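You operate a simulated robot arm through the tools that you are given. There is no shell and no other tool.

Carry out the task below with a simulated two-armed robot. There is one attempt and no reset: what you move stays moved.

## Task
Brush the crumbs off the light box, then light the green block on it, knob on DAY.
Fine: white brush, back in its spot. Set down upright: white brush. What is to be rubbed or washed off counts as gone when no trace of it is left.
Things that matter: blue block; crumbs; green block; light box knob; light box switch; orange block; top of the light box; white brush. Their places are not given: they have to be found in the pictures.

Only the result counts: the job must be done as asked and must still hold three seconds after the hand-in. Knocking over, shifting, dropping, spilling or breaking anything else fails it.

## Robot
Two 7-joint arms with fingered hands on one trunk that stands fixed in place. Base frame: the origin is at the foot of the trunk, x ahead of it, y to its left, z up; the work surface is at about z = 780. Readings come in mm, degrees, newtons and seconds.
The left shoulder is at [70, 132, 1092], the right one opposite. With the tool pointing down near the work surface each hand reaches from about 100 to 620 mm from the base axis, measured 20 degrees to its own side. Payload 2.3 kg a hand.
Tool frame (each hand has its own): the origin (TCP) lies between the finger pads and is the grasp point; the fingertips stand 25 mm ahead of it; z points along the fingers, y is the line along which they close. Largest opening 88 mm; the body of the gripper starts 29 mm behind the TCP. The gripper is a hand of 3 fingers: y runs from the thumb to the fingers, the wrist lies at [-13, -97, -162] in the tool frame, and closing takes about 1.5 s.
Orientation is told as [roll, pitch, yaw] about the base's x, y, z axes, in that order, counted from this pose: with the fingers straight down and the wrist toward the robot, the tool's x, y and z point along [0, 1, 0], [1, 0, 0] and [0, 0, -1] of the base frame.

## Interface
- The arms move only by the tool servo_tool. It takes "left_deltas", "right_deltas" or both (then of equal length, played together; a hand with none holds still); each is a list of rows, each a list of 7 numbers: the finger opening in m, from 0 to 0.088, then the shift along the tool's x, y, z in m, then the turn, a rotation vector about the tool's x, y, z in degrees. In form: [[hand, x, y, z, wx, wy, wz], ...]. A call has 1 to 20 rows; each row shifts and turns the commanded pose from where the row before left it, along the tool's axes as they then stand. Rows are played at 5 a second. More than 50 mm and 8.6 degrees between two rows, or a gripper value outside its range, and nothing of the call is played. Where a pose cannot be reached the arm comes as near as it can. A force on the tool above 90 N (or 10 N above the force at the start of the call, whichever is more), or a blocked arm, ends the call early, and 0.2 s more pass. Each finger travels about 108 mm/s and halts on what it meets, pressing with about 25 N; the grip force reading is that of the motor and also rises with nothing between the fingers. The clock runs only during rows and for 0.2 s after the last one: add rows that do not move to give the fingers time. It gives the time, the measured TCP pose, the force on the tool (base axes), the opening and the grip force at its end, in the units of the frame above (readings bear some noise), with the torque about the TCP (base axes, N m) and any sound that the robot's microphone picked up, and new pictures: "show" is both (left out), scene, wrist or none (wrist: the cameras of the hands that moved).
- Cameras (640 x 400 px; columns grow to the right, rows downward): "scene" is now at [111.8, -30.7, 1397.9]; the picture's right is [-0.49, -0.87, 0.00], its down [-0.65, 0.37, -0.66] and it looks along [0.58, -0.32, -0.75] (base axes); focal length 330 px, centre (320, 200). "left" rides on the left gripper at [-58, -85, -99] in its tool frame; the picture's right is [-0.67, -0.35, 0.66], its down [0.69, -0.63, 0.37] and it looks along [0.28, 0.69, 0.66] (tool axes); focal length 261 px, centre (320, 200). "right" rides on the right gripper at [58, -85, -99] in its tool frame; the picture's right is [-0.67, 0.35, -0.66], its down [-0.68, -0.63, 0.37] and it looks along [-0.29, 0.69, 0.66] (tool axes); focal length 261 px, centre (320, 200).
- slide_trunk(by): slides the trunk up (or, below 0, down) by that many mm; the arms and the scene camera ride with it, the base frame stays. It gives what a move gives, with no picture.
- grasp_type(shape, hand): the hand has 3 fingers and takes this shape, open, in about a second: jaw (thumb against the fingers, like two jaws); tri (thumb and two fingers); tip (a fingertip pinch); poke (one finger out to press); point (the index stretched); flat (the hand flat); cup (the hand cupped); fist (a fist). The gripper value then closes the fingers along that shape, each until it touches; the sizes above hold for jaw. It gives what a move gives, with no picture.
- turn_head(pan, tilt): turns the head with the scene camera to pan (to the left, within 86 degrees either way) and tilt (down, from -29 to 69), counted from straight ahead of the robot. It gives what a move gives, and a new picture of the scene camera.
- probe_pixels(camera, pixels): for up to 12 pixels [column, row] of the newest picture of that camera ("zoom" is the newest enlarged one), the place [x, y, z] in the base frame of the surface seen there, good to about 2 mm, but the place of the scene camera against the robot may be out by one fixed shift of up to 12 mm in any direction. No time passes.
- enlarge(camera, box): a new picture of the part [left, top, right, bottom] of that camera's present view, enlarged. No time passes.
- job_done(): hands the job in; it is judged then, once.

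Open the grippers and draw the arms clear of the work before you hand the job in, unless the task says otherwise.

The tools are called after ">>>" by a JSON object that holds its "op" and its "data". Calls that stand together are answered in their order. servo_tool: Moves the arms, as the interface text tells. Its arguments: {"type":"object","properties":{"left_deltas":{"type":"array","items":{"type":"array","items":{"type":"number"}}},"right_deltas":{"type":"array","items":{"type":"array","items":{"type":"number"}}},"show":{"type":"string","enum":["both","scene","wrist","none"]}},"required":[]} The other tools are called the same way: slide_trunk (by) slides the trunk up or down; grasp_type (shape, hand) gives the hand a shape; turn_head (pan, tilt) turns the head that bears the scene camera; probe_pixels (camera, pixels) gives the place of the surface under pixels of a picture; enlarge (camera, box) takes an enlarged picture of a part of a camera's view; job_done () hands the job in.

At the start:

```text
time_s: 0.0
left_eef_pos: [400.9, -12.9, 1132.6]
left_tcp_rot: [-0.1, 0.0, 0.0]
left_force: [-0.1, -0.4, 0.3]
left_ft_torque: [0.01, -0.03, 0.01]
left_finger_gap: 87.3
left_grip_force: 0.0
left_shape: jaw
right_eef_pos: [275.4, -347.4, 1058.4]
right_tcp_rot: [0.1, 0.1, 0.0]
right_force: [-0.1, 0.6, 0.3]
right_ft_torque: [-0.05, -0.02, 0.01]
right_finger_gap: 87.5
right_grip_force: 0.1
right_shape: jaw
trunk travel left (down, up): [-650.0, 190.0]
head pan, tilt: [-29.2, 48.5]
```

scene: 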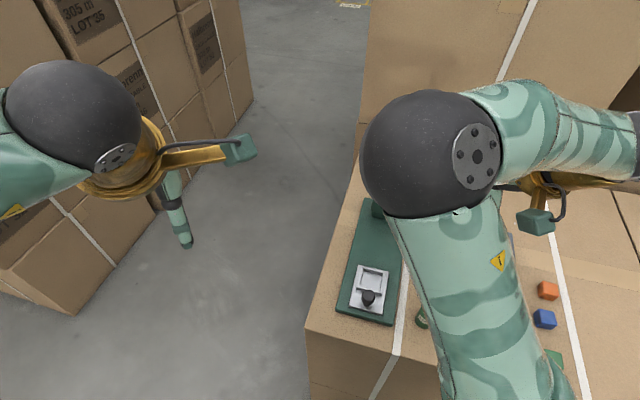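
right: 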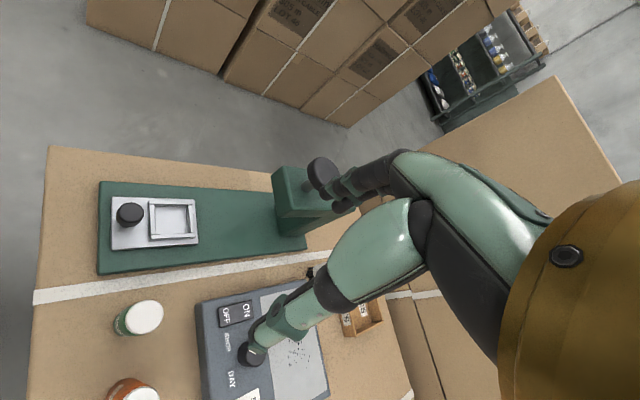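
left: 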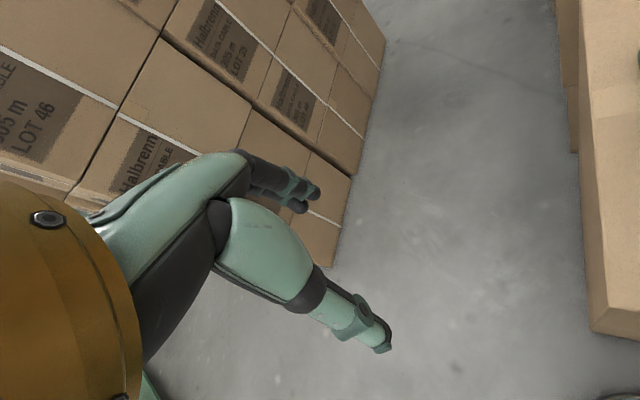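

The right arm hides most of the bench in the scene picture (light box seen in the right wrist picture near (265,340)). I turn the head further right and down to look for the rest.

>>> {"op": "turn_head", "data": {"pan": -55, "tilt": 55}}

>>> {"op": "enlarge", "data": {"camera": "right", "box": [20, 150, 440, 400]}}

```text
time_s: 0.9
left_eef_pos: [402.7, -12.8, 1131.1]
left_tcp_rot: [-0.1, 0.0, 0.0]
left_force: [0.3, 0.0, -0.1]
left_ft_torque: [-0.04, 0.01, 0.01]
left_finger_gap: 87.8
left_grip_force: 0.1
left_shape: jaw
right_eef_pos: [276.6, -347.6, 1057.4]
right_tcp_rot: [0.1, 0.0, 0.0]
right_force: [0.1, -0.5, 0.6]
right_ft_torque: [-0.01, -0.02, -0.02]
right_finger_gap: 87.5
right_grip_force: 0.1
right_shape: jaw
trunk travel left (down, up): [-650.0, 190.0]
head pan, tilt: [-55.0, 55.0]
```

scene: 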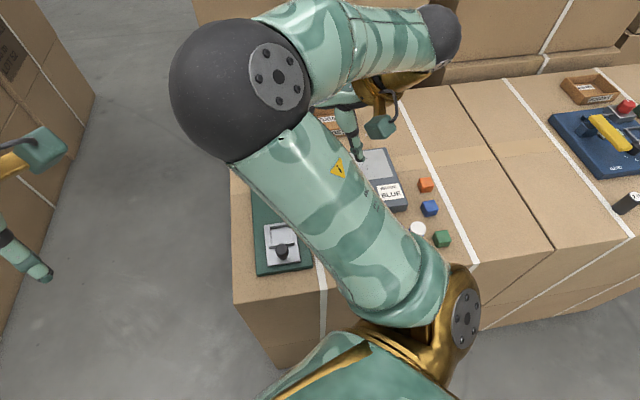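

```text
1.52 times, centred on (230, 275) of right
```

zoom: 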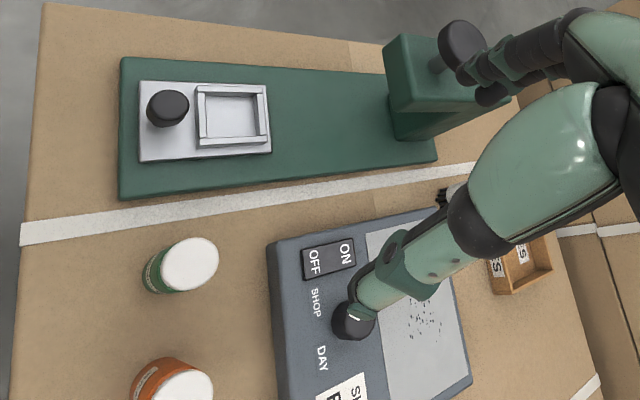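

The scene now shows orange (426,185), blue (430,208) and green (443,239) blocks, and part of the light box around (385,175). I probe these for a first layout.

>>> {"op": "probe_pixels", "data": {"camera": "scene", "pixels": [[426, 184], [429, 207], [442, 238], [375, 160], [388, 192], [282, 250], [418, 229], [328, 120], [590, 90], [605, 130], [520, 220], [400, 205]]}}

>>> {"op": "probe_pixels", "data": {"camera": "right", "pixels": [[240, 315], [198, 300], [290, 385], [228, 375], [325, 395], [360, 322], [310, 272], [290, 352], [235, 312], [147, 315], [300, 200], [130, 212]]}}

>>> {"op": "enlarge", "data": {"camera": "scene", "box": [300, 60, 640, 272]}}

```text
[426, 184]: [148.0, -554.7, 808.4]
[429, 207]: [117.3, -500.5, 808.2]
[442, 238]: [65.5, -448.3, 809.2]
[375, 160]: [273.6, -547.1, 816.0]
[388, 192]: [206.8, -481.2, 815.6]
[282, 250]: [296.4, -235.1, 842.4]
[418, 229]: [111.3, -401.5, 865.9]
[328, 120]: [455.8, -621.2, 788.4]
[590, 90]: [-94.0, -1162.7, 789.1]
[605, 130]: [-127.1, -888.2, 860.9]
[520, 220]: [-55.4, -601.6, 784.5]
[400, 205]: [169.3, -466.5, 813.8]
```

```text
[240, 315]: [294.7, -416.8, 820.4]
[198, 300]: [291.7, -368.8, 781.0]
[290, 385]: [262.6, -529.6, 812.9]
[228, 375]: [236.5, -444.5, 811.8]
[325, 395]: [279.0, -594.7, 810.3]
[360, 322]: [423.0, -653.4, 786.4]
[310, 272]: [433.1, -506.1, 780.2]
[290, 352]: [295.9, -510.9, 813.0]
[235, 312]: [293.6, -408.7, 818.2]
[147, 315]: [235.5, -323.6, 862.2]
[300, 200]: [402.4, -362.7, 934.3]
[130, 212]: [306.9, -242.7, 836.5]
```

```text
1.88 times, centred on (470, 166) of scene
```

zoom: 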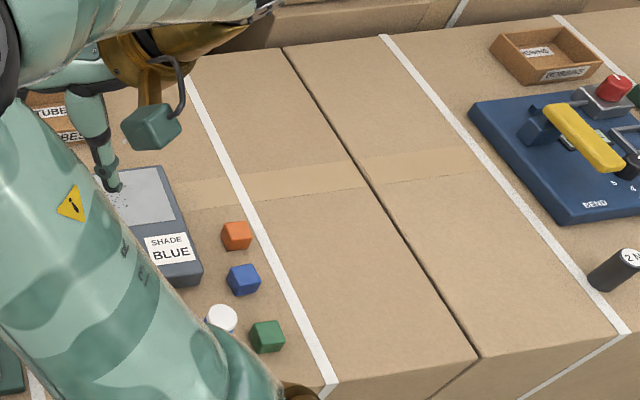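

The sign reads "SHADE BLUE"; no brush seen so far. I raise the right hand and carry it toward the left/back so both cameras see more of the bench, with the left hand moving away to the left first.

>>> {"op": "probe_pixels", "data": {"camera": "scene", "pixels": [[250, 80], [440, 35], [385, 90], [330, 200], [440, 300], [330, 60]]}}

>>> {"op": "servo_tool", "data": {"left_deltas": [[0.088, 0.04, 0, 0, 0, 0, 0], [0.088, 0.04, 0, 0, 0, 0, 0], [0.088, 0.04, 0, 0, 0, 0, 0], [0.088, 0.04, 0, 0, 0, 0, 0], [0.088, 0.04, 0, 0, 0, 0, 0], [0.088, 0.04, 0, 0, 0, 0, 0]], "right_deltas": [[0.088, 0, 0, -0.03, 0, 0, 0], [0.088, 0, 0, -0.03, 0, 0, 0], [0.088, 0.0, -0.02, -0.02, 0, 0, 0], [0.088, 0.0, -0.02, 0, 0, 0, 0], [0.088, 0.0, -0.02, 0, 0, 0, 0], [0.088, 0, -0.02, 0, 0, 0, 0]]}}

```text
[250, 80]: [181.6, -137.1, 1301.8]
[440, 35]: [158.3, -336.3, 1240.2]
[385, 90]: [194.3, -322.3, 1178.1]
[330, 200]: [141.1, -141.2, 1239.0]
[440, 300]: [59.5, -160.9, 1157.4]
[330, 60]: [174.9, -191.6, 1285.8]
```

```text
time_s: 2.3
left_eef_pos: [399.7, 226.4, 1132.4]
left_tcp_rot: [-0.2, 0.0, -0.1]
left_force: [0.5, 0.9, 0.5]
left_ft_torque: [-0.04, -0.01, -0.01]
left_finger_gap: 87.7
left_grip_force: 0.0
left_shape: jaw
right_eef_pos: [195.3, -346.5, 1138.9]
right_tcp_rot: [0.0, 0.0, 0.1]
right_force: [-0.5, -0.2, 0.4]
right_ft_torque: [0.03, -0.02, 0.0]
right_finger_gap: 87.6
right_grip_force: 0.0
right_shape: jaw
trunk travel left (down, up): [-650.0, 190.0]
head pan, tilt: [-55.0, 55.0]
```

scene: 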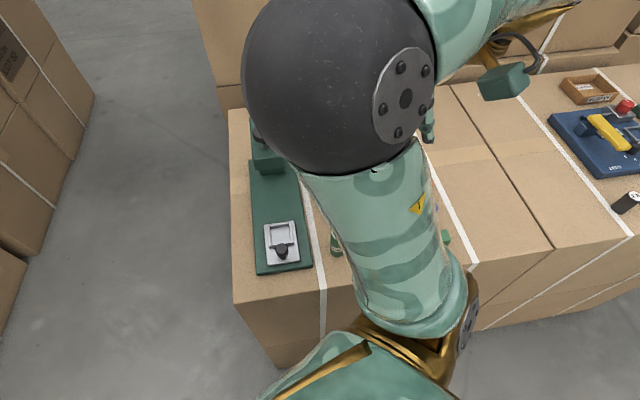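
right: 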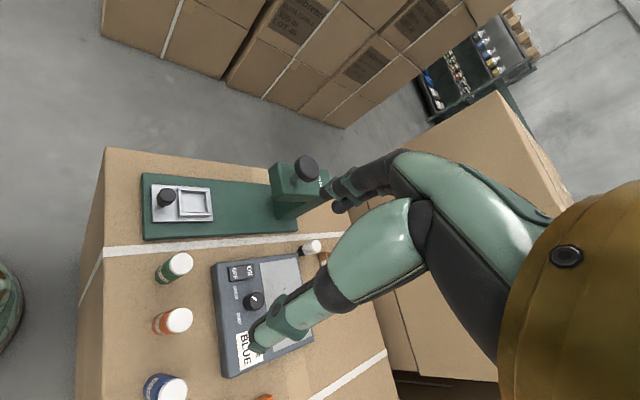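
left: 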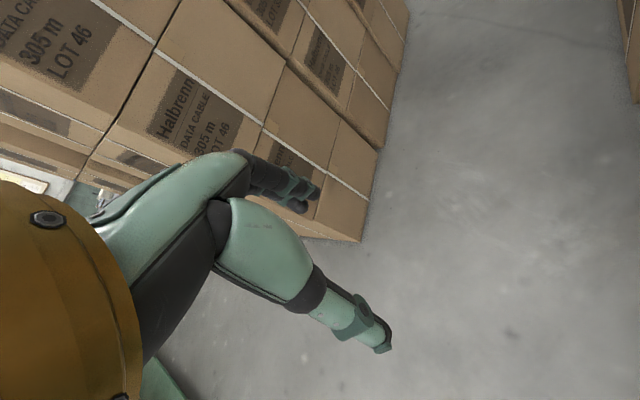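

In the right wrist picture something white stands at (310,247) beside the light box. I enlarge that area.

>>> {"op": "enlarge", "data": {"camera": "right", "box": [140, 220, 400, 400]}}

>>> {"op": "probe_pixels", "data": {"camera": "right", "pixels": [[310, 247], [322, 258], [303, 252], [250, 270], [245, 350], [253, 300], [241, 271], [180, 262], [180, 319], [172, 391], [306, 168], [167, 197]]}}

```text
2.22 times, centred on (270, 310) of right
```

zoom: 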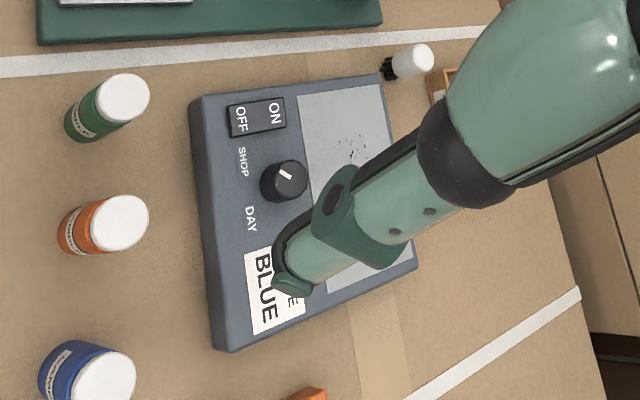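

```text
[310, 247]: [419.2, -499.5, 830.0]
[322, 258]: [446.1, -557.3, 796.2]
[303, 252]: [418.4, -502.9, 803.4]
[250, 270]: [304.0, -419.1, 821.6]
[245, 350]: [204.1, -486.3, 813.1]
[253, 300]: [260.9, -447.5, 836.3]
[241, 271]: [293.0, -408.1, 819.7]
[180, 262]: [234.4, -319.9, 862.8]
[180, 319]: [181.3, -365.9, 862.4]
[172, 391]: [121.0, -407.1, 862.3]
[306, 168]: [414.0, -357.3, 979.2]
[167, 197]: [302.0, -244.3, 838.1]
```

The upright white brush stands at about (419,-500) beyond the light box; switch ≈(298,-413), knob ≈(261,-447). I swing the right hand forward-left so the scene camera sees the bench clearly.

>>> {"op": "servo_tool", "data": {"right_deltas": [[0.088, 0.03, 0.035, 0, 0, 0, 0], [0.088, 0.03, 0.035, 0, 0, 0, 0], [0.088, 0.03, 0.035, 0, 0, 0, 0], [0.088, 0.03, 0.035, 0.015, 0, 0, 0], [0.088, 0.03, 0.035, 0.015, 0, 0, 0], [0.088, 0.03, 0.035, 0.015, 0, 0, 0], [0.088, 0.03, 0.03, 0.015, 0, 0, 0], [0.088, 0.03, 0.03, 0, 0, 0, 0]], "show": "scene"}}

>>> {"op": "turn_head", "data": {"pan": -55, "tilt": 50}}

```text
time_s: 4.1
left_eef_pos: [400.3, 226.0, 1131.4]
left_tcp_rot: [0.0, -0.1, 0.0]
left_force: [0.4, 0.3, -0.7]
left_ft_torque: [0.0, -0.04, -0.05]
left_finger_gap: 87.6
left_grip_force: 0.2
left_shape: jaw
right_eef_pos: [495.0, -187.6, 1098.6]
right_tcp_rot: [0.1, 0.1, -0.1]
right_force: [-0.4, 0.9, -0.1]
right_ft_torque: [0.01, -0.01, 0.02]
right_finger_gap: 87.6
right_grip_force: 0.1
right_shape: jaw
right hand out of reach, approached as far as the arm can: row 3, 4, 5, 6
trunk travel left (down, up): [-650.0, 190.0]
head pan, tilt: [-55.0, 55.0]
```

scene: 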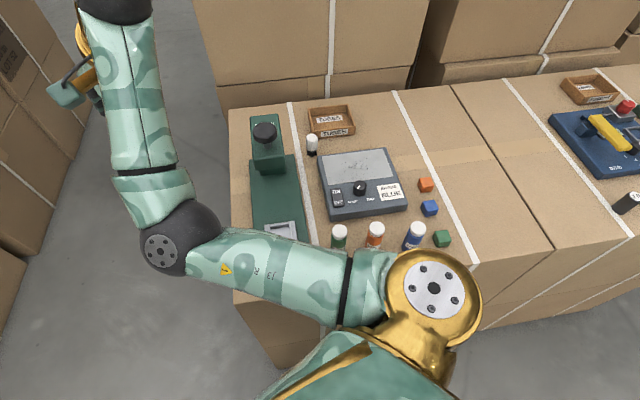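

```text
time_s: 4.8
left_eef_pos: [400.4, 226.0, 1131.7]
left_tcp_rot: [0.0, 0.1, 0.0]
left_force: [-0.6, 0.0, 0.2]
left_ft_torque: [0.0, 0.0, 0.02]
left_finger_gap: 87.5
left_grip_force: 0.0
left_shape: jaw
right_eef_pos: [493.9, -189.7, 1099.2]
right_tcp_rot: [0.0, 0.0, 0.0]
right_force: [0.2, -0.1, -0.5]
right_ft_torque: [0.02, 0.0, 0.0]
right_finger_gap: 87.7
right_grip_force: 0.0
right_shape: jaw
trunk travel left (down, up): [-650.0, 190.0]
head pan, tilt: [-55.0, 50.0]
```

scene: 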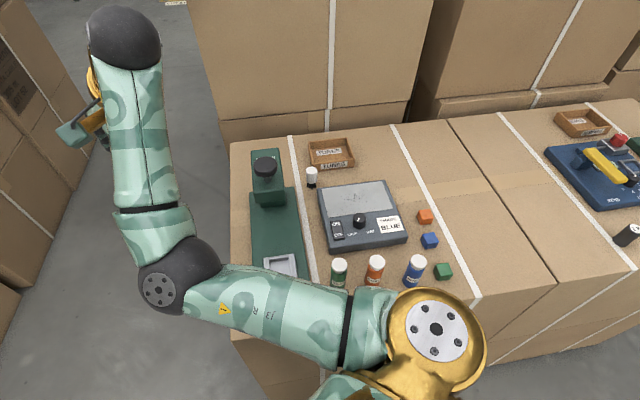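

The bench is now fully visible: brush at (312,177), light box centred on (362,215), blocks at (425,216), (430,241), (444,271). I enlarge the light box region.

>>> {"op": "enlarge", "data": {"camera": "scene", "box": [290, 130, 482, 250]}}

```text
3.33 times, centred on (386, 190) of scene
```

zoom: 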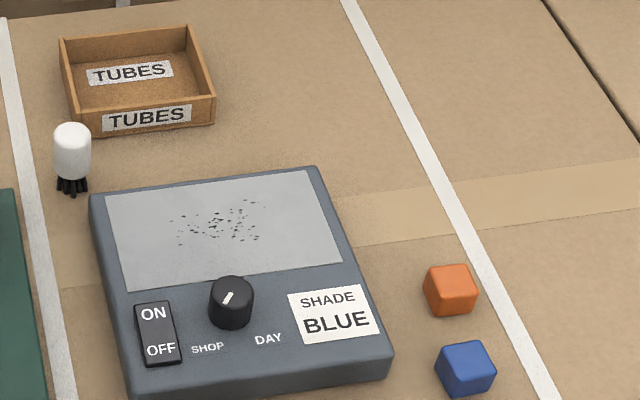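

I probe the key features in this enlarged view: brush, box corners, crumb patch, switch, knob, labels.

>>> {"op": "probe_pixels", "data": {"camera": "zoom", "pixels": [[72, 127], [72, 160], [72, 190], [108, 200], [312, 170], [125, 290], [342, 262], [175, 210], [260, 240], [231, 287], [208, 349], [267, 339]]}}

>>> {"op": "probe_pixels", "data": {"camera": "zoom", "pixels": [[153, 314], [160, 350], [225, 303], [232, 292], [450, 278], [465, 355], [94, 195], [316, 168], [135, 388], [390, 350], [60, 195], [220, 220]]}}

>>> {"op": "probe_pixels", "data": {"camera": "scene", "pixels": [[444, 267], [448, 275], [338, 264], [376, 261], [416, 260], [312, 170], [331, 152], [265, 165], [280, 262]]}}

```text
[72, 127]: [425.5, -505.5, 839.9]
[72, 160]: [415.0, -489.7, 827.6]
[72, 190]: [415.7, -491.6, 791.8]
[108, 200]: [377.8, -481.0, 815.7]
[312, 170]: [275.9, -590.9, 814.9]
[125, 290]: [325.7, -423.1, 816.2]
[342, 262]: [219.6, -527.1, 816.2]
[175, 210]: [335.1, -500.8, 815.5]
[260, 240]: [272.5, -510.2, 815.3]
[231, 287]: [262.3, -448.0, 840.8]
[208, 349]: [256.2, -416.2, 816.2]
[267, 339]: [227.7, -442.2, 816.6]
```

```text
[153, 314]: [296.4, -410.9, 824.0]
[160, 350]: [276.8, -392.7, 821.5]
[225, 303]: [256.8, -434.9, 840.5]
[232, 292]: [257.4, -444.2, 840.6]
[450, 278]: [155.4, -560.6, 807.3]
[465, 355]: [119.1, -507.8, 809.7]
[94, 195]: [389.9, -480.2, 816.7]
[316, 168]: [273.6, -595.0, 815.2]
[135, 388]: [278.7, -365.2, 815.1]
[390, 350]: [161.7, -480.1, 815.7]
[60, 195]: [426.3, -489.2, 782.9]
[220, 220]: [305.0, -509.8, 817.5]
```

```text
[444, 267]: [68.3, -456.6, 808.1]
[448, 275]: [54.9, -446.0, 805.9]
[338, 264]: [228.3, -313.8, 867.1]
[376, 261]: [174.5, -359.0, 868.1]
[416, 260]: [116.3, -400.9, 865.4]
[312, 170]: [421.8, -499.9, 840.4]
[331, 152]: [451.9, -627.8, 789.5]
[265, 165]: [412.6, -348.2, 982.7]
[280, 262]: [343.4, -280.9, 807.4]
```

Wrist-camera heights (box top ≈813) look more exact than the scene's (≈816), so I use the wrist camera for fine places. I bring the right hand to about (300,-400,1060) and yaw it -45° so that its camera looks at the brush and box.

>>> {"op": "servo_tool", "data": {"right_deltas": [[0.088, -0.03, -0.0277, 0, 0, 0, 0], [0.088, -0.03, -0.0277, 0, 0, 0, 0], [0.088, -0.03, -0.0277, 0, 0, 0, 0], [0.088, -0.03, -0.0277, 0, 0, 0, 0], [0.088, -0.03, -0.0277, 0.01, 0, 0, 0], [0.088, -0.03, -0.0277, 0.02, 0, 0, 0], [0.088, -0.03, -0.0277, 0.01, 0, 0, 0], [0.088, 0, 0, 0, 0, 0, 7.5], [0.088, 0, 0, 0, 0, 0, 7.5], [0.088, 0, 0, 0, 0, 0, 7.5], [0.088, 0, 0, 0, 0, 0, 7.5], [0.088, 0, 0, 0, 0, 0, 7.5], [0.088, 0, 0, 0, 0, 0, 7.5], [0.088, 0, 0, 0, 0, 0, 0]]}}

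```text
time_s: 7.8
left_eef_pos: [400.6, 225.3, 1132.7]
left_tcp_rot: [-0.1, 0.0, -0.1]
left_force: [0.5, 0.5, -0.5]
left_ft_torque: [0.01, -0.01, -0.01]
left_finger_gap: 87.5
left_grip_force: 0.0
left_shape: jaw
right_eef_pos: [301.9, -399.0, 1056.8]
right_tcp_rot: [0.1, 0.0, -45.0]
right_force: [0.8, 0.1, 0.0]
right_ft_torque: [0.0, 0.0, 0.0]
right_finger_gap: 87.6
right_grip_force: 0.1
right_shape: jaw
trunk travel left (down, up): [-650.0, 190.0]
head pan, tilt: [-55.0, 50.0]
```

scene: 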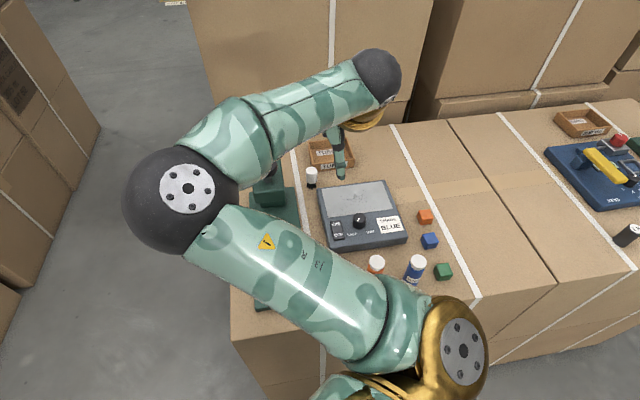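
right: 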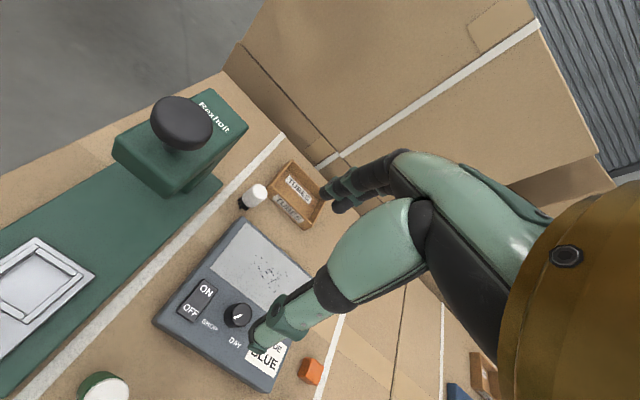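

Good view: brush at (255,195), box clear. I enlarge the wrist view around box and brush and probe.

>>> {"op": "enlarge", "data": {"camera": "right", "box": [150, 150, 342, 270]}}

>>> {"op": "probe_pixels", "data": {"camera": "right", "pixels": [[258, 190], [255, 197], [245, 203], [241, 207], [240, 221], [152, 322], [312, 271], [268, 391], [240, 314], [206, 291], [190, 310], [278, 200]]}}

```text
3.33 times, centred on (246, 210) of right
```

zoom: 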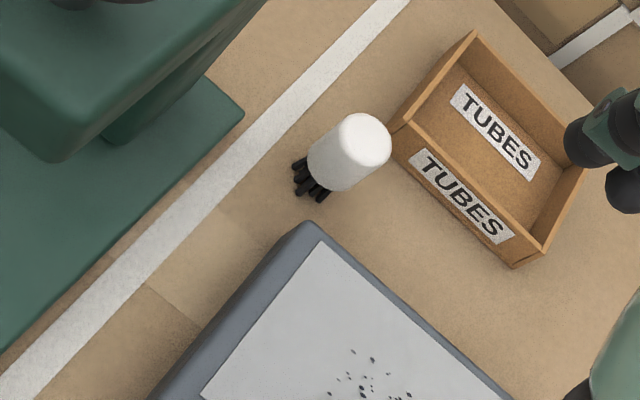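

```text
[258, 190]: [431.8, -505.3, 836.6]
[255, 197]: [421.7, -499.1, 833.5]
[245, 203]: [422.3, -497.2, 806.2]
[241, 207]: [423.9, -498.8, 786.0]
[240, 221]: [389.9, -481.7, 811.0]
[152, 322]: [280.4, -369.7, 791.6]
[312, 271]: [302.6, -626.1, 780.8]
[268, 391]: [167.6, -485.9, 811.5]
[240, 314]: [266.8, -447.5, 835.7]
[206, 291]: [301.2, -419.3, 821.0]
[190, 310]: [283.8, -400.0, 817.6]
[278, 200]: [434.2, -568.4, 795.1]
```

I probe the brush's outline, tray corner and press-base corner in the zoom for clearances.

>>> {"op": "probe_pixels", "data": {"camera": "zoom", "pixels": [[363, 138], [345, 135], [388, 140], [365, 117], [352, 165], [330, 165], [302, 178], [325, 192], [395, 125], [395, 150], [515, 262], [240, 118]]}}

>>> {"op": "probe_pixels", "data": {"camera": "zoom", "pixels": [[308, 228], [316, 240], [205, 390], [352, 352], [372, 360], [298, 165], [330, 192], [313, 150], [340, 190], [385, 165], [318, 225], [508, 398]]}}

```text
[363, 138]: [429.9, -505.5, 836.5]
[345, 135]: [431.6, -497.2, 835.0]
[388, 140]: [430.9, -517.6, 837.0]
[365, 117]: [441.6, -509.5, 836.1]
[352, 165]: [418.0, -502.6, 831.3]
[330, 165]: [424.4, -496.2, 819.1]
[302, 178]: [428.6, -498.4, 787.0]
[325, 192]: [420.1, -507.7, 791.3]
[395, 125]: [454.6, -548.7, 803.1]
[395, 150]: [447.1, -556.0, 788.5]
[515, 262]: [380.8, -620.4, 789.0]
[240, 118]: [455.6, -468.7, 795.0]
```

```text
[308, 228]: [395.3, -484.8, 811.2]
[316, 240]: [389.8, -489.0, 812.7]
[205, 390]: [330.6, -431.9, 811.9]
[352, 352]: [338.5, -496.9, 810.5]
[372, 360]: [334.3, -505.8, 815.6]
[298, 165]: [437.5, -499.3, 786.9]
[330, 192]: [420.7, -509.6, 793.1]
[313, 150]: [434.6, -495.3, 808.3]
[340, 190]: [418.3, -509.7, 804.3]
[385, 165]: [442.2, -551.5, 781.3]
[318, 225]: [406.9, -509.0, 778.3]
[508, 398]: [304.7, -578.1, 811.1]
```

Brush axis ≈(430,-507), radius ≈13, top 837; box far-left corner ≈(396,-485), tray corner ≈(454,-549). Before going down I check where the elbow and forearm run relative to the press (knob top ≈980 at (413,-355)).

>>> {"op": "probe_pixels", "data": {"camera": "scene", "pixels": [[175, 190], [250, 125], [330, 90], [385, 70], [370, 100], [300, 110], [285, 135]]}}

>>> {"op": "probe_pixels", "data": {"camera": "right", "pixels": [[180, 110], [155, 120], [210, 125], [247, 125], [170, 195], [113, 150], [220, 90], [222, 182], [250, 262], [288, 275], [262, 290], [270, 256]]}}

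```text
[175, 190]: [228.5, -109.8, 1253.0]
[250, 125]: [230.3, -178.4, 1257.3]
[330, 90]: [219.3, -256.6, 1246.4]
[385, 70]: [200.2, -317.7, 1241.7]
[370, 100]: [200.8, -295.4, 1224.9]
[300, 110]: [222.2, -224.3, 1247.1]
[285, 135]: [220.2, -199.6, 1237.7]
```

```text
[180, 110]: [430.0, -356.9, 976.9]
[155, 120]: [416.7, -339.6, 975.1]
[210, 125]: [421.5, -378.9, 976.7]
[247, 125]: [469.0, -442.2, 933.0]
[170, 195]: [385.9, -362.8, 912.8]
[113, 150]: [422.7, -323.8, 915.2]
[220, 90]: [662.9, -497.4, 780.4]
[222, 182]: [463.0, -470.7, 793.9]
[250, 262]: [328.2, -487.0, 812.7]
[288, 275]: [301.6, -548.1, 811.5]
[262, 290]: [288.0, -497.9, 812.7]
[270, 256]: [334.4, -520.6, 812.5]
```

The press block's side and my camera bracket would be close at yaw -45, so I'll grasp the brush at yaw ≈-20. I lower the trunk 100 mm to get more reach, then move over the brush at height.

>>> {"op": "slide_trunk", "data": {"by": -100}}

>>> {"op": "servo_tool", "data": {"right_deltas": [[0.088, 0, 0, 0, 0, 0, -8.4], [0.088, 0, 0, 0, 0, 0, -8.4], [0.088, 0, 0, 0, 0, 0, -8.2], [0.088, -0.0144, 0.0393, 0, 0, 0, 0], [0.088, -0.0144, 0.0393, 0, 0, 0, 0], [0.088, -0.0144, 0.0393, 0, 0, 0, 0], [0.056, -0.0144, 0.0393, 0, 0, 0, 0], [0.056, 0, 0, 0, 0, 0, 0], [0.056, 0, 0, 0, 0, 0, 0]]}}

```text
time_s: 9.1
left_eef_pos: [401.0, 225.4, 1031.7]
left_tcp_rot: [-0.1, 0.0, 0.1]
left_force: [0.8, 0.5, -0.2]
left_ft_torque: [-0.03, -0.03, -0.02]
left_finger_gap: 87.6
left_grip_force: 0.1
left_shape: jaw
right_eef_pos: [301.4, -398.0, 956.1]
right_tcp_rot: [0.0, 0.1, -45.0]
right_force: [0.1, -0.7, 0.4]
right_ft_torque: [0.01, -0.02, 0.01]
right_finger_gap: 87.9
right_grip_force: 0.1
right_shape: jaw
trunk travel left (down, up): [-550.0, 290.0]
head pan, tilt: [-55.0, 50.0]
```

```text
time_s: 11.1
left_eef_pos: [400.6, 225.4, 1031.0]
left_tcp_rot: [0.0, 0.1, -0.1]
left_force: [0.6, 0.3, 0.1]
left_ft_torque: [0.0, -0.03, -0.01]
left_finger_gap: 87.4
left_grip_force: 0.1
left_shape: jaw
right_eef_pos: [428.2, -505.4, 956.3]
right_tcp_rot: [0.0, 0.0, -20.1]
right_force: [1.2, -0.6, -1.3]
right_ft_torque: [0.0, 0.02, 0.02]
right_finger_gap: 56.5
right_grip_force: 0.1
right_shape: jaw
trunk travel left (down, up): [-550.0, 290.0]
head pan, tilt: [-55.0, 50.0]
```

scene: 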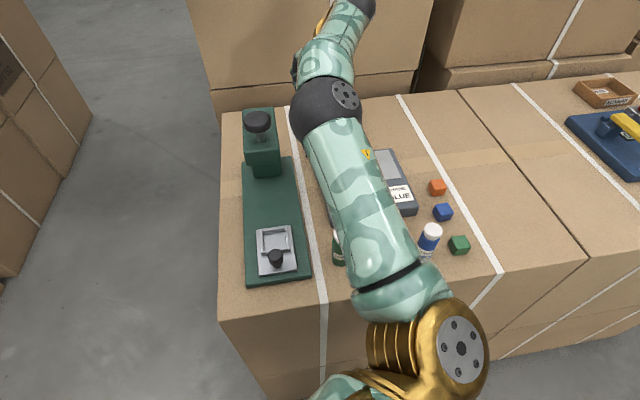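
right: 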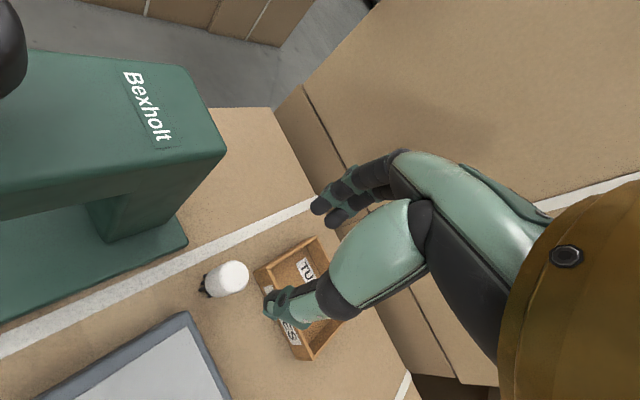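

I'm over the brush at (428,-505,956); brush at (228,280) in the wrist picture. I enlarge and probe for its precise axis.

>>> {"op": "enlarge", "data": {"camera": "right", "box": [180, 230, 276, 290]}}

```text
6.67 times, centred on (228, 260) of right
```

zoom: 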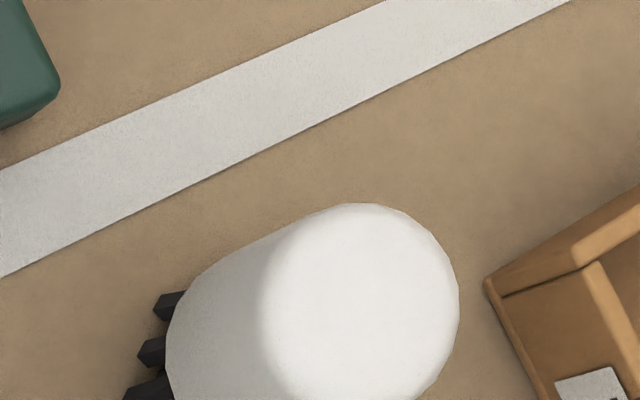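

>>> {"op": "enlarge", "data": {"camera": "right", "box": [180, 245, 276, 305]}}

>>> {"op": "probe_pixels", "data": {"camera": "zoom", "pixels": [[360, 200], [270, 200], [452, 200], [360, 115], [360, 285], [300, 260], [420, 140], [200, 200], [175, 200], [160, 210], [160, 260], [130, 295]]}}

```text
6.67 times, centred on (228, 275) of right
```

zoom: 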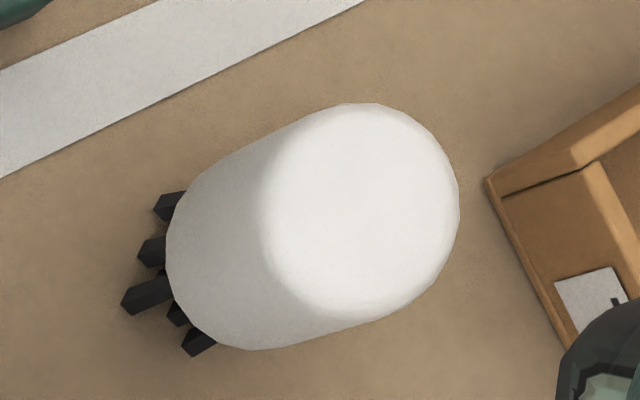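

```text
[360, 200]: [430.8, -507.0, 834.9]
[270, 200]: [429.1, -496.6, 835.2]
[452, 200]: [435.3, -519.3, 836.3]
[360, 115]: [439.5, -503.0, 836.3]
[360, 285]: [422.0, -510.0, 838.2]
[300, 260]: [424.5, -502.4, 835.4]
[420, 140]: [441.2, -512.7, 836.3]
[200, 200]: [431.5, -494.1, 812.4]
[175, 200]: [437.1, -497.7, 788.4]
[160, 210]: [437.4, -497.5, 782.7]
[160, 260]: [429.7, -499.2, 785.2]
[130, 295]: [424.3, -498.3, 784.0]
```

Brush axis at ≈(431,-508), top 837. I descend to z≈870 with opening 56 and check position before the final approach.

>>> {"op": "servo_tool", "data": {"right_deltas": [[0.056, -0.0015, 0.0035, 0.02, 0, 0, 0], [0.056, 0, 0, 0.022, 0, 0, 0], [0.056, 0, 0, 0.022, 0, 0, 0], [0.056, 0, 0, 0.022, 0, 0, 0], [0.056, 0, 0, 0, 0, 0, 0]], "show": "wrist"}}

```text
time_s: 12.3
left_eef_pos: [400.5, 225.9, 1032.2]
left_tcp_rot: [-0.1, 0.0, 0.0]
left_force: [-0.1, 0.0, -0.8]
left_ft_torque: [-0.01, 0.03, 0.0]
left_finger_gap: 87.9
left_grip_force: 0.1
left_shape: jaw
right_eef_pos: [431.9, -506.7, 870.9]
right_tcp_rot: [0.0, 0.0, -20.0]
right_force: [0.5, 0.4, 0.1]
right_ft_torque: [-0.04, -0.01, 0.04]
right_finger_gap: 56.7
right_grip_force: 0.0
right_shape: jaw
trunk travel left (down, up): [-550.0, 290.0]
head pan, tilt: [-55.0, 50.0]
```

right: 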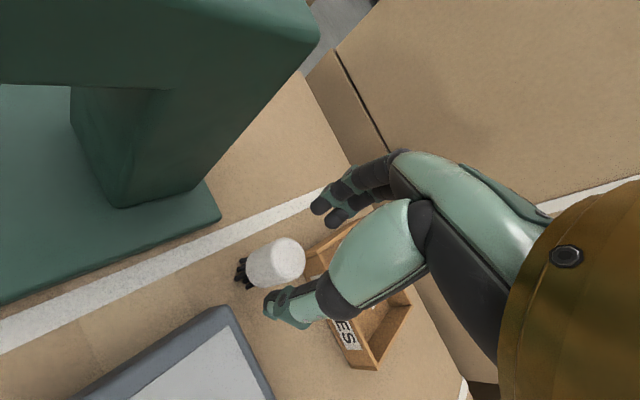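

The brush (275,262) lies between thumb and fingers. I go down 45 mm to z≈826, then close.

>>> {"op": "servo_tool", "data": {"right_deltas": [[0.056, -0.0015, 0, 0.015, 0, 0, 0], [0.056, 0, 0, 0.015, 0, 0, 0], [0.056, 0, 0, 0.015, 0, 0, 0], [0.056, 0, 0, 0, 0, 0, 0]], "show": "wrist"}}

```text
time_s: 13.3
left_eef_pos: [393.7, 233.7, 1032.8]
left_tcp_rot: [-0.5, -0.4, -0.1]
left_force: [-0.2, 0.2, 0.1]
left_ft_torque: [0.03, -0.03, 0.01]
left_finger_gap: 87.5
left_grip_force: 0.0
left_shape: jaw
right_eef_pos: [427.6, -501.5, 835.5]
right_tcp_rot: [-0.3, -0.9, -20.0]
right_force: [2.5, -1.9, 46.0]
right_ft_torque: [0.4, 1.41, 0.03]
right_finger_gap: 52.2
right_grip_force: 0.1
right_shape: jaw
trunk travel left (down, up): [-550.0, 290.0]
head pan, tilt: [-55.0, 50.0]
```

right: 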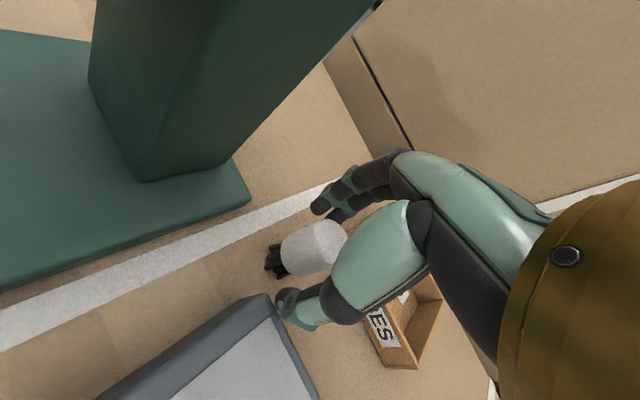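

Force of 46 N and gap 52 say a finger touched something at fingertip height ≈810 — probably the thumb on the box's edge. I back up 15 mm and look closer.

>>> {"op": "servo_tool", "data": {"right_deltas": [[0.056, 0, 0, -0.02, 0, 0, 0], [0.056, 0, 0, -0.01, 0, 0, 0], [0.056, 0, 0, 0, 0, 0, 0]], "show": "both"}}

>>> {"op": "enlarge", "data": {"camera": "right", "box": [200, 180, 456, 340]}}

```text
time_s: 14.1
left_eef_pos: [400.9, 223.8, 1030.8]
left_tcp_rot: [-0.1, 0.1, 0.1]
left_force: [0.6, 0.3, -0.2]
left_ft_torque: [0.0, 0.01, 0.0]
left_finger_gap: 87.9
left_grip_force: 0.1
left_shape: jaw
right_eef_pos: [430.2, -510.1, 854.0]
right_tcp_rot: [0.0, 0.0, -20.0]
right_force: [-0.3, -0.7, 0.3]
right_ft_torque: [0.01, 0.02, -0.01]
right_finger_gap: 55.9
right_grip_force: 0.1
right_shape: jaw
trunk travel left (down, up): [-550.0, 290.0]
head pan, tilt: [-55.0, 50.0]
```

scene: 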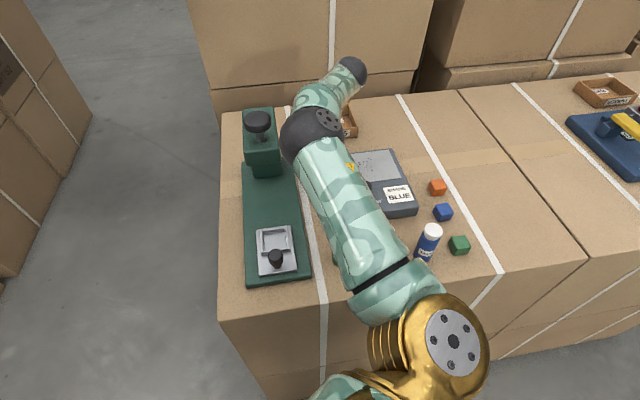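
right: 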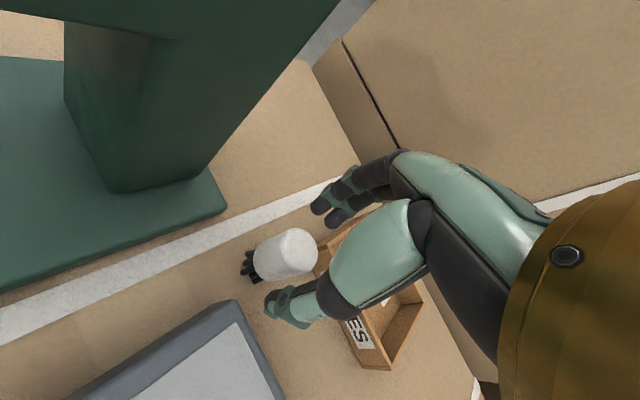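

```text
2.50 times, centred on (328, 260) of right
```

zoom: 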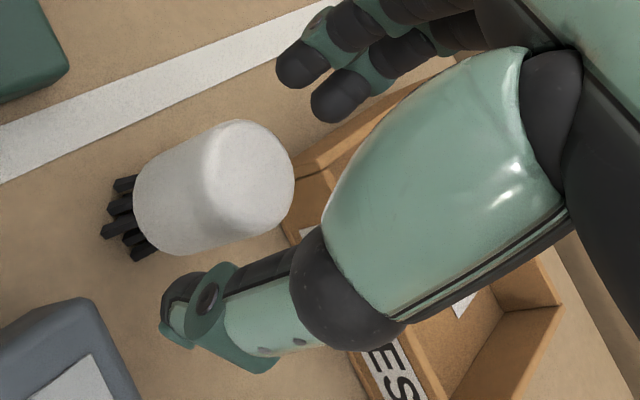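

The brush still stands. I probe the thumb tip, the fingertips, the brush and box corner to see the true clearances.

>>> {"op": "probe_pixels", "data": {"camera": "zoom", "pixels": [[172, 330], [175, 295], [200, 275], [190, 345], [300, 70], [340, 100], [245, 165], [205, 180], [80, 305], [100, 345], [400, 180], [325, 240]]}}

>>> {"op": "probe_pixels", "data": {"camera": "right", "pixels": [[302, 240], [290, 240], [315, 240], [300, 230], [300, 255], [232, 302], [224, 206], [330, 250], [262, 285], [250, 255]]}}

```text
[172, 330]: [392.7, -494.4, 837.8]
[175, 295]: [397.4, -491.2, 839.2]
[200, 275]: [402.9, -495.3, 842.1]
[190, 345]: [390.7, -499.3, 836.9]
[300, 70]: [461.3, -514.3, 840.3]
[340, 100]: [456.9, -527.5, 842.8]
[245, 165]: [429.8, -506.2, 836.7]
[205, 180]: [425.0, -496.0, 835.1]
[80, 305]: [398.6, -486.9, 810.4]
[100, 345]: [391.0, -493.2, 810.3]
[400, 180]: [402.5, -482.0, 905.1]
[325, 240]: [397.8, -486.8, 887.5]
```

```text
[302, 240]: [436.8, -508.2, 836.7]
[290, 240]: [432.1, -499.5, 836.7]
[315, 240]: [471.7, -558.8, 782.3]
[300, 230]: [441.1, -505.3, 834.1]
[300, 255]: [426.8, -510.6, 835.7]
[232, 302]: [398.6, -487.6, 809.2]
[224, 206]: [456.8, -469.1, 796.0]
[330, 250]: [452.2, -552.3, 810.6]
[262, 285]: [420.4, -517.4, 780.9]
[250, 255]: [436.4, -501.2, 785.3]
```

The thumb's corner overlapped the box corner (398,-487). I narrow the opening to 48 and shift 4 mm along tool y, away from the box, then descend to z≈829.

>>> {"op": "servo_tool", "data": {"right_deltas": [[0.048, 0, 0.004, 0, 0, 0, 0], [0.048, 0, 0, 0, 0, 0, 0], [0.048, 0, 0, 0.008, 0, 0, 0], [0.048, 0, 0, 0.008, 0, 0, 0], [0.048, 0, 0, 0.008, 0, 0, 0], [0.048, 0, 0, 0, 0, 0, 0]], "show": "wrist"}}

```text
time_s: 15.5
left_eef_pos: [400.3, 225.8, 1032.7]
left_tcp_rot: [0.0, 0.0, 0.0]
left_force: [0.2, 0.4, -0.8]
left_ft_torque: [0.01, -0.03, -0.02]
left_finger_gap: 87.7
left_grip_force: 0.1
left_shape: jaw
right_eef_pos: [435.0, -511.6, 831.4]
right_tcp_rot: [0.0, 0.0, -20.1]
right_force: [0.2, -0.5, 0.7]
right_ft_torque: [-0.03, 0.0, 0.0]
right_finger_gap: 48.7
right_grip_force: 0.1
right_shape: jaw
trunk travel left (down, up): [-550.0, 290.0]
head pan, tilt: [-55.0, 50.0]
```

right: 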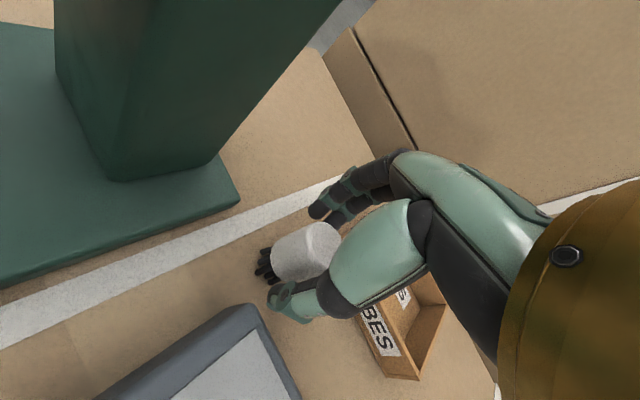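

No contact force this time at z 831. I narrow to 37, re-centre by -4 mm along tool y, drop 3 mm, and then close on the white handle.

>>> {"op": "servo_tool", "data": {"right_deltas": [[0.037, 0, 0, 0.003, 0, 0, 0], [0.037, 0, -0.004, 0, 0, 0, 0], [0.037, 0, 0, 0, 0, 0, 0], [0.022, 0, 0, 0, 0, 0, 0], [0.015, 0, 0, 0, 0, 0, 0], [0.01, 0, 0, 0, 0, 0, 0], [0.01, 0, 0, 0, 0, 0, 0]], "show": "wrist"}}

>>> {"op": "enlarge", "data": {"camera": "right", "box": [200, 180, 456, 340]}}

```text
time_s: 17.1
left_eef_pos: [401.3, 226.2, 1031.2]
left_tcp_rot: [0.0, 0.0, 0.0]
left_force: [-0.3, -0.5, -0.3]
left_ft_torque: [0.01, 0.02, 0.01]
left_finger_gap: 87.6
left_grip_force: 0.1
left_shape: jaw
right_eef_pos: [431.7, -509.5, 828.3]
right_tcp_rot: [0.0, 0.0, -19.9]
right_force: [-0.1, -1.0, -0.1]
right_ft_torque: [0.01, 0.0, -0.01]
right_finger_gap: 20.8
right_grip_force: 25.0
right_shape: jaw
trunk travel left (down, up): [-550.0, 290.0]
head pan, tilt: [-55.0, 50.0]
```

right: 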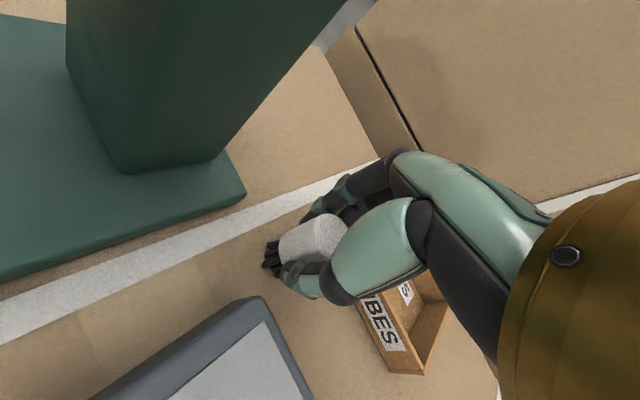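

```text
2.50 times, centred on (328, 260) of right
```

zoom: 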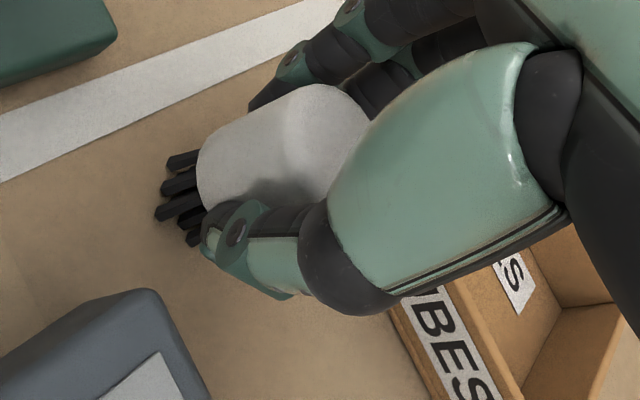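

Gripped: gap 20.8, 25 N, at TCP (431.5,-509,828) — to be remembered for setting it back. I lift 80 mm and move back over the box to view the crumbs.

>>> {"op": "servo_tool", "data": {"right_deltas": [[0.01, 0, 0, -0.02, 0, 0, 0], [0.01, 0, 0, -0.03, 0, 0, 0], [0.01, 0, 0, -0.03, 0, 0, 0], [0.01, 0, 0, -0.02, 0, 0, 0], [0.01, 0.0015, -0.046, -0.01, 0, 0, 0], [0.01, 0.0015, -0.046, -0.01, 0, 0, 0], [0.01, 0.0015, -0.046, 0, 0, 0, 0], [0.01, 0.0015, -0.046, 0, 0, 0, 0], [0.01, 0, 0, 0, 0, 0, 0]]}}

>>> {"op": "enlarge", "data": {"camera": "right", "box": [120, 160, 440, 360]}}

```text
time_s: 19.1
left_eef_pos: [400.4, 225.1, 1031.9]
left_tcp_rot: [0.0, 0.1, 0.0]
left_force: [0.7, -0.2, -0.1]
left_ft_torque: [0.01, -0.01, -0.01]
left_finger_gap: 87.6
left_grip_force: 0.0
left_shape: jaw
right_eef_pos: [264.5, -441.4, 949.3]
right_tcp_rot: [0.0, -0.1, -20.0]
right_force: [-0.4, 0.2, -0.7]
right_ft_torque: [-0.01, 0.0, 0.02]
right_finger_gap: 20.8
right_grip_force: 24.9
right_shape: jaw
trunk travel left (down, up): [-550.0, 290.0]
head pan, tilt: [-55.0, 50.0]
```

scene: 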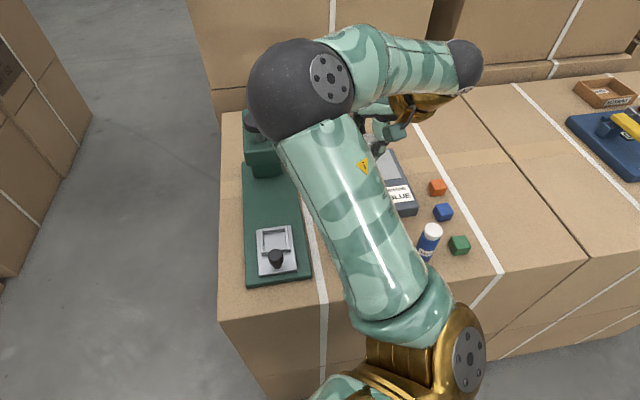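
right: 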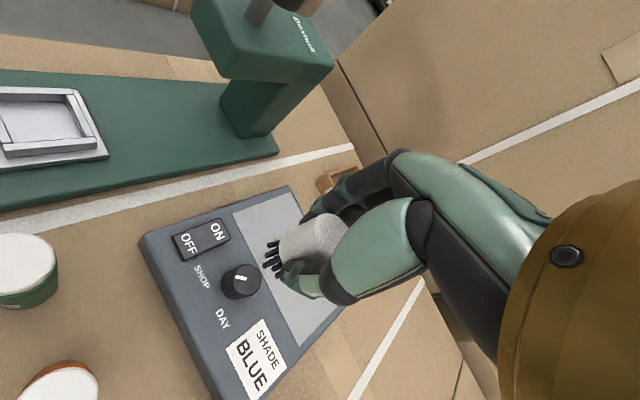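

```text
2.00 times, centred on (280, 260) of right
```

zoom: 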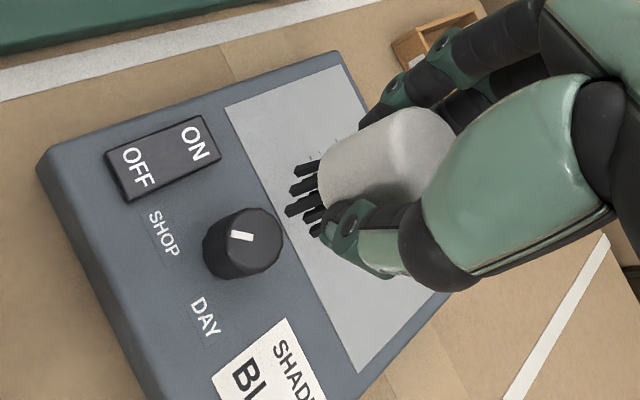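

The hand hides the crumbs. The knob tick points to SHOP. I shift the hand to the right, to about (250,-560,950), so the crumb patch shows left of the hand.

>>> {"op": "servo_tool", "data": {"right_deltas": [[0.01, -0.039, 0.009, 0, 0, 0, 0], [0.01, -0.039, 0.009, 0, 0, 0, 0], [0.01, -0.039, 0.009, 0, 0, 0, 0], [0.01, 0, 0, 0, 0, 0, 0]]}}

>>> {"op": "enlarge", "data": {"camera": "right", "box": [80, 150, 336, 310]}}

```text
time_s: 20.1
left_eef_pos: [400.1, 225.5, 1031.7]
left_tcp_rot: [-0.1, -0.1, 0.0]
left_force: [0.7, -0.2, -0.4]
left_ft_torque: [-0.05, -0.01, -0.01]
left_finger_gap: 87.7
left_grip_force: 0.2
left_shape: jaw
right_eef_pos: [247.3, -562.5, 949.7]
right_tcp_rot: [0.0, 0.0, -20.1]
right_force: [-0.4, 0.1, -0.1]
right_ft_torque: [-0.04, 0.03, 0.0]
right_finger_gap: 20.8
right_grip_force: 24.8
right_shape: jaw
trunk travel left (down, up): [-550.0, 290.0]
head pan, tilt: [-55.0, 50.0]
```

scene: 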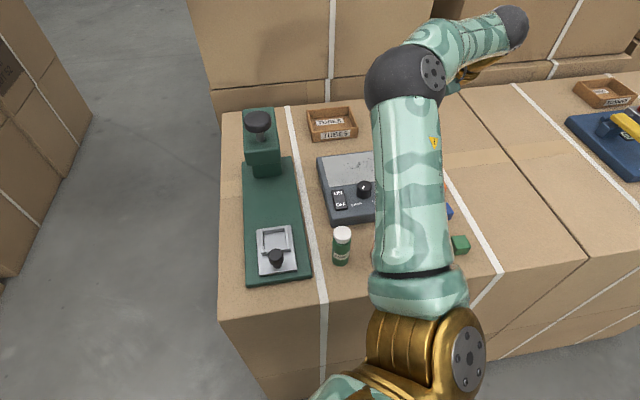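
right: 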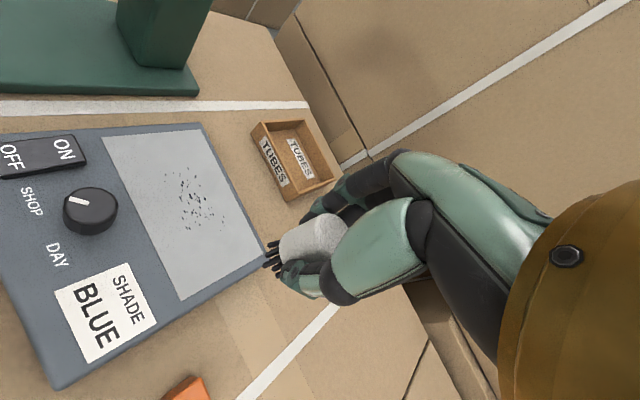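

```text
2.50 times, centred on (208, 230) of right
```

zoom: 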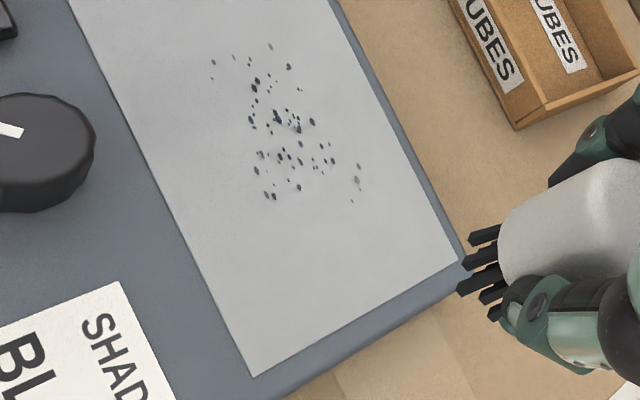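

Now the crumb patch is clear, spanning (212,45)–(362,200) in the zoom. I probe its outline, the plate corners, the knob and labels.

>>> {"op": "probe_pixels", "data": {"camera": "zoom", "pixels": [[213, 62], [270, 46], [289, 67], [251, 120], [256, 170], [266, 196], [299, 188], [352, 200], [358, 166], [312, 121], [300, 90], [278, 118]]}}

>>> {"op": "probe_pixels", "data": {"camera": "right", "pixels": [[104, 139], [199, 124], [182, 301], [263, 257], [90, 203], [78, 201], [70, 197], [33, 200], [56, 257], [66, 150], [14, 157], [105, 320]]}}

>>> {"op": "enlarge", "data": {"camera": "right", "box": [0, 120, 160, 280]}}

```text
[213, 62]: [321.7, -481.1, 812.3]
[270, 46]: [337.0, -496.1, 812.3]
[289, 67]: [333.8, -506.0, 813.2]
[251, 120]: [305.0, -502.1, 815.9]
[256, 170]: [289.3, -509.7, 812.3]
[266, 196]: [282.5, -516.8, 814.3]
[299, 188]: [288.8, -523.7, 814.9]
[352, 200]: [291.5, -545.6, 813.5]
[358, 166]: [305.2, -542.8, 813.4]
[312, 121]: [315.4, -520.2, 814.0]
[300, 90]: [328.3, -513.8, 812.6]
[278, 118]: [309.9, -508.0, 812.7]
```

```text
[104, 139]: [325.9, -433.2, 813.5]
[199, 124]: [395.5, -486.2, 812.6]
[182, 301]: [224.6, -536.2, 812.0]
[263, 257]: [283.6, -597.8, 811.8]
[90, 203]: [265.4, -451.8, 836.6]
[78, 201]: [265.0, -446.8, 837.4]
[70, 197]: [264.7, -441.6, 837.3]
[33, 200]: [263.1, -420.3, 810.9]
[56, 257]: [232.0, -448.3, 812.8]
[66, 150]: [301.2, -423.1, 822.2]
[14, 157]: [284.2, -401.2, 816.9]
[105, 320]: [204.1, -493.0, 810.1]
```

```text
2.50 times, centred on (80, 200) of right
```

zoom: 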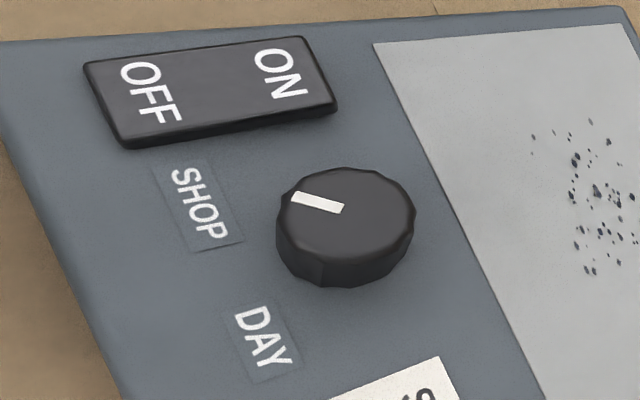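

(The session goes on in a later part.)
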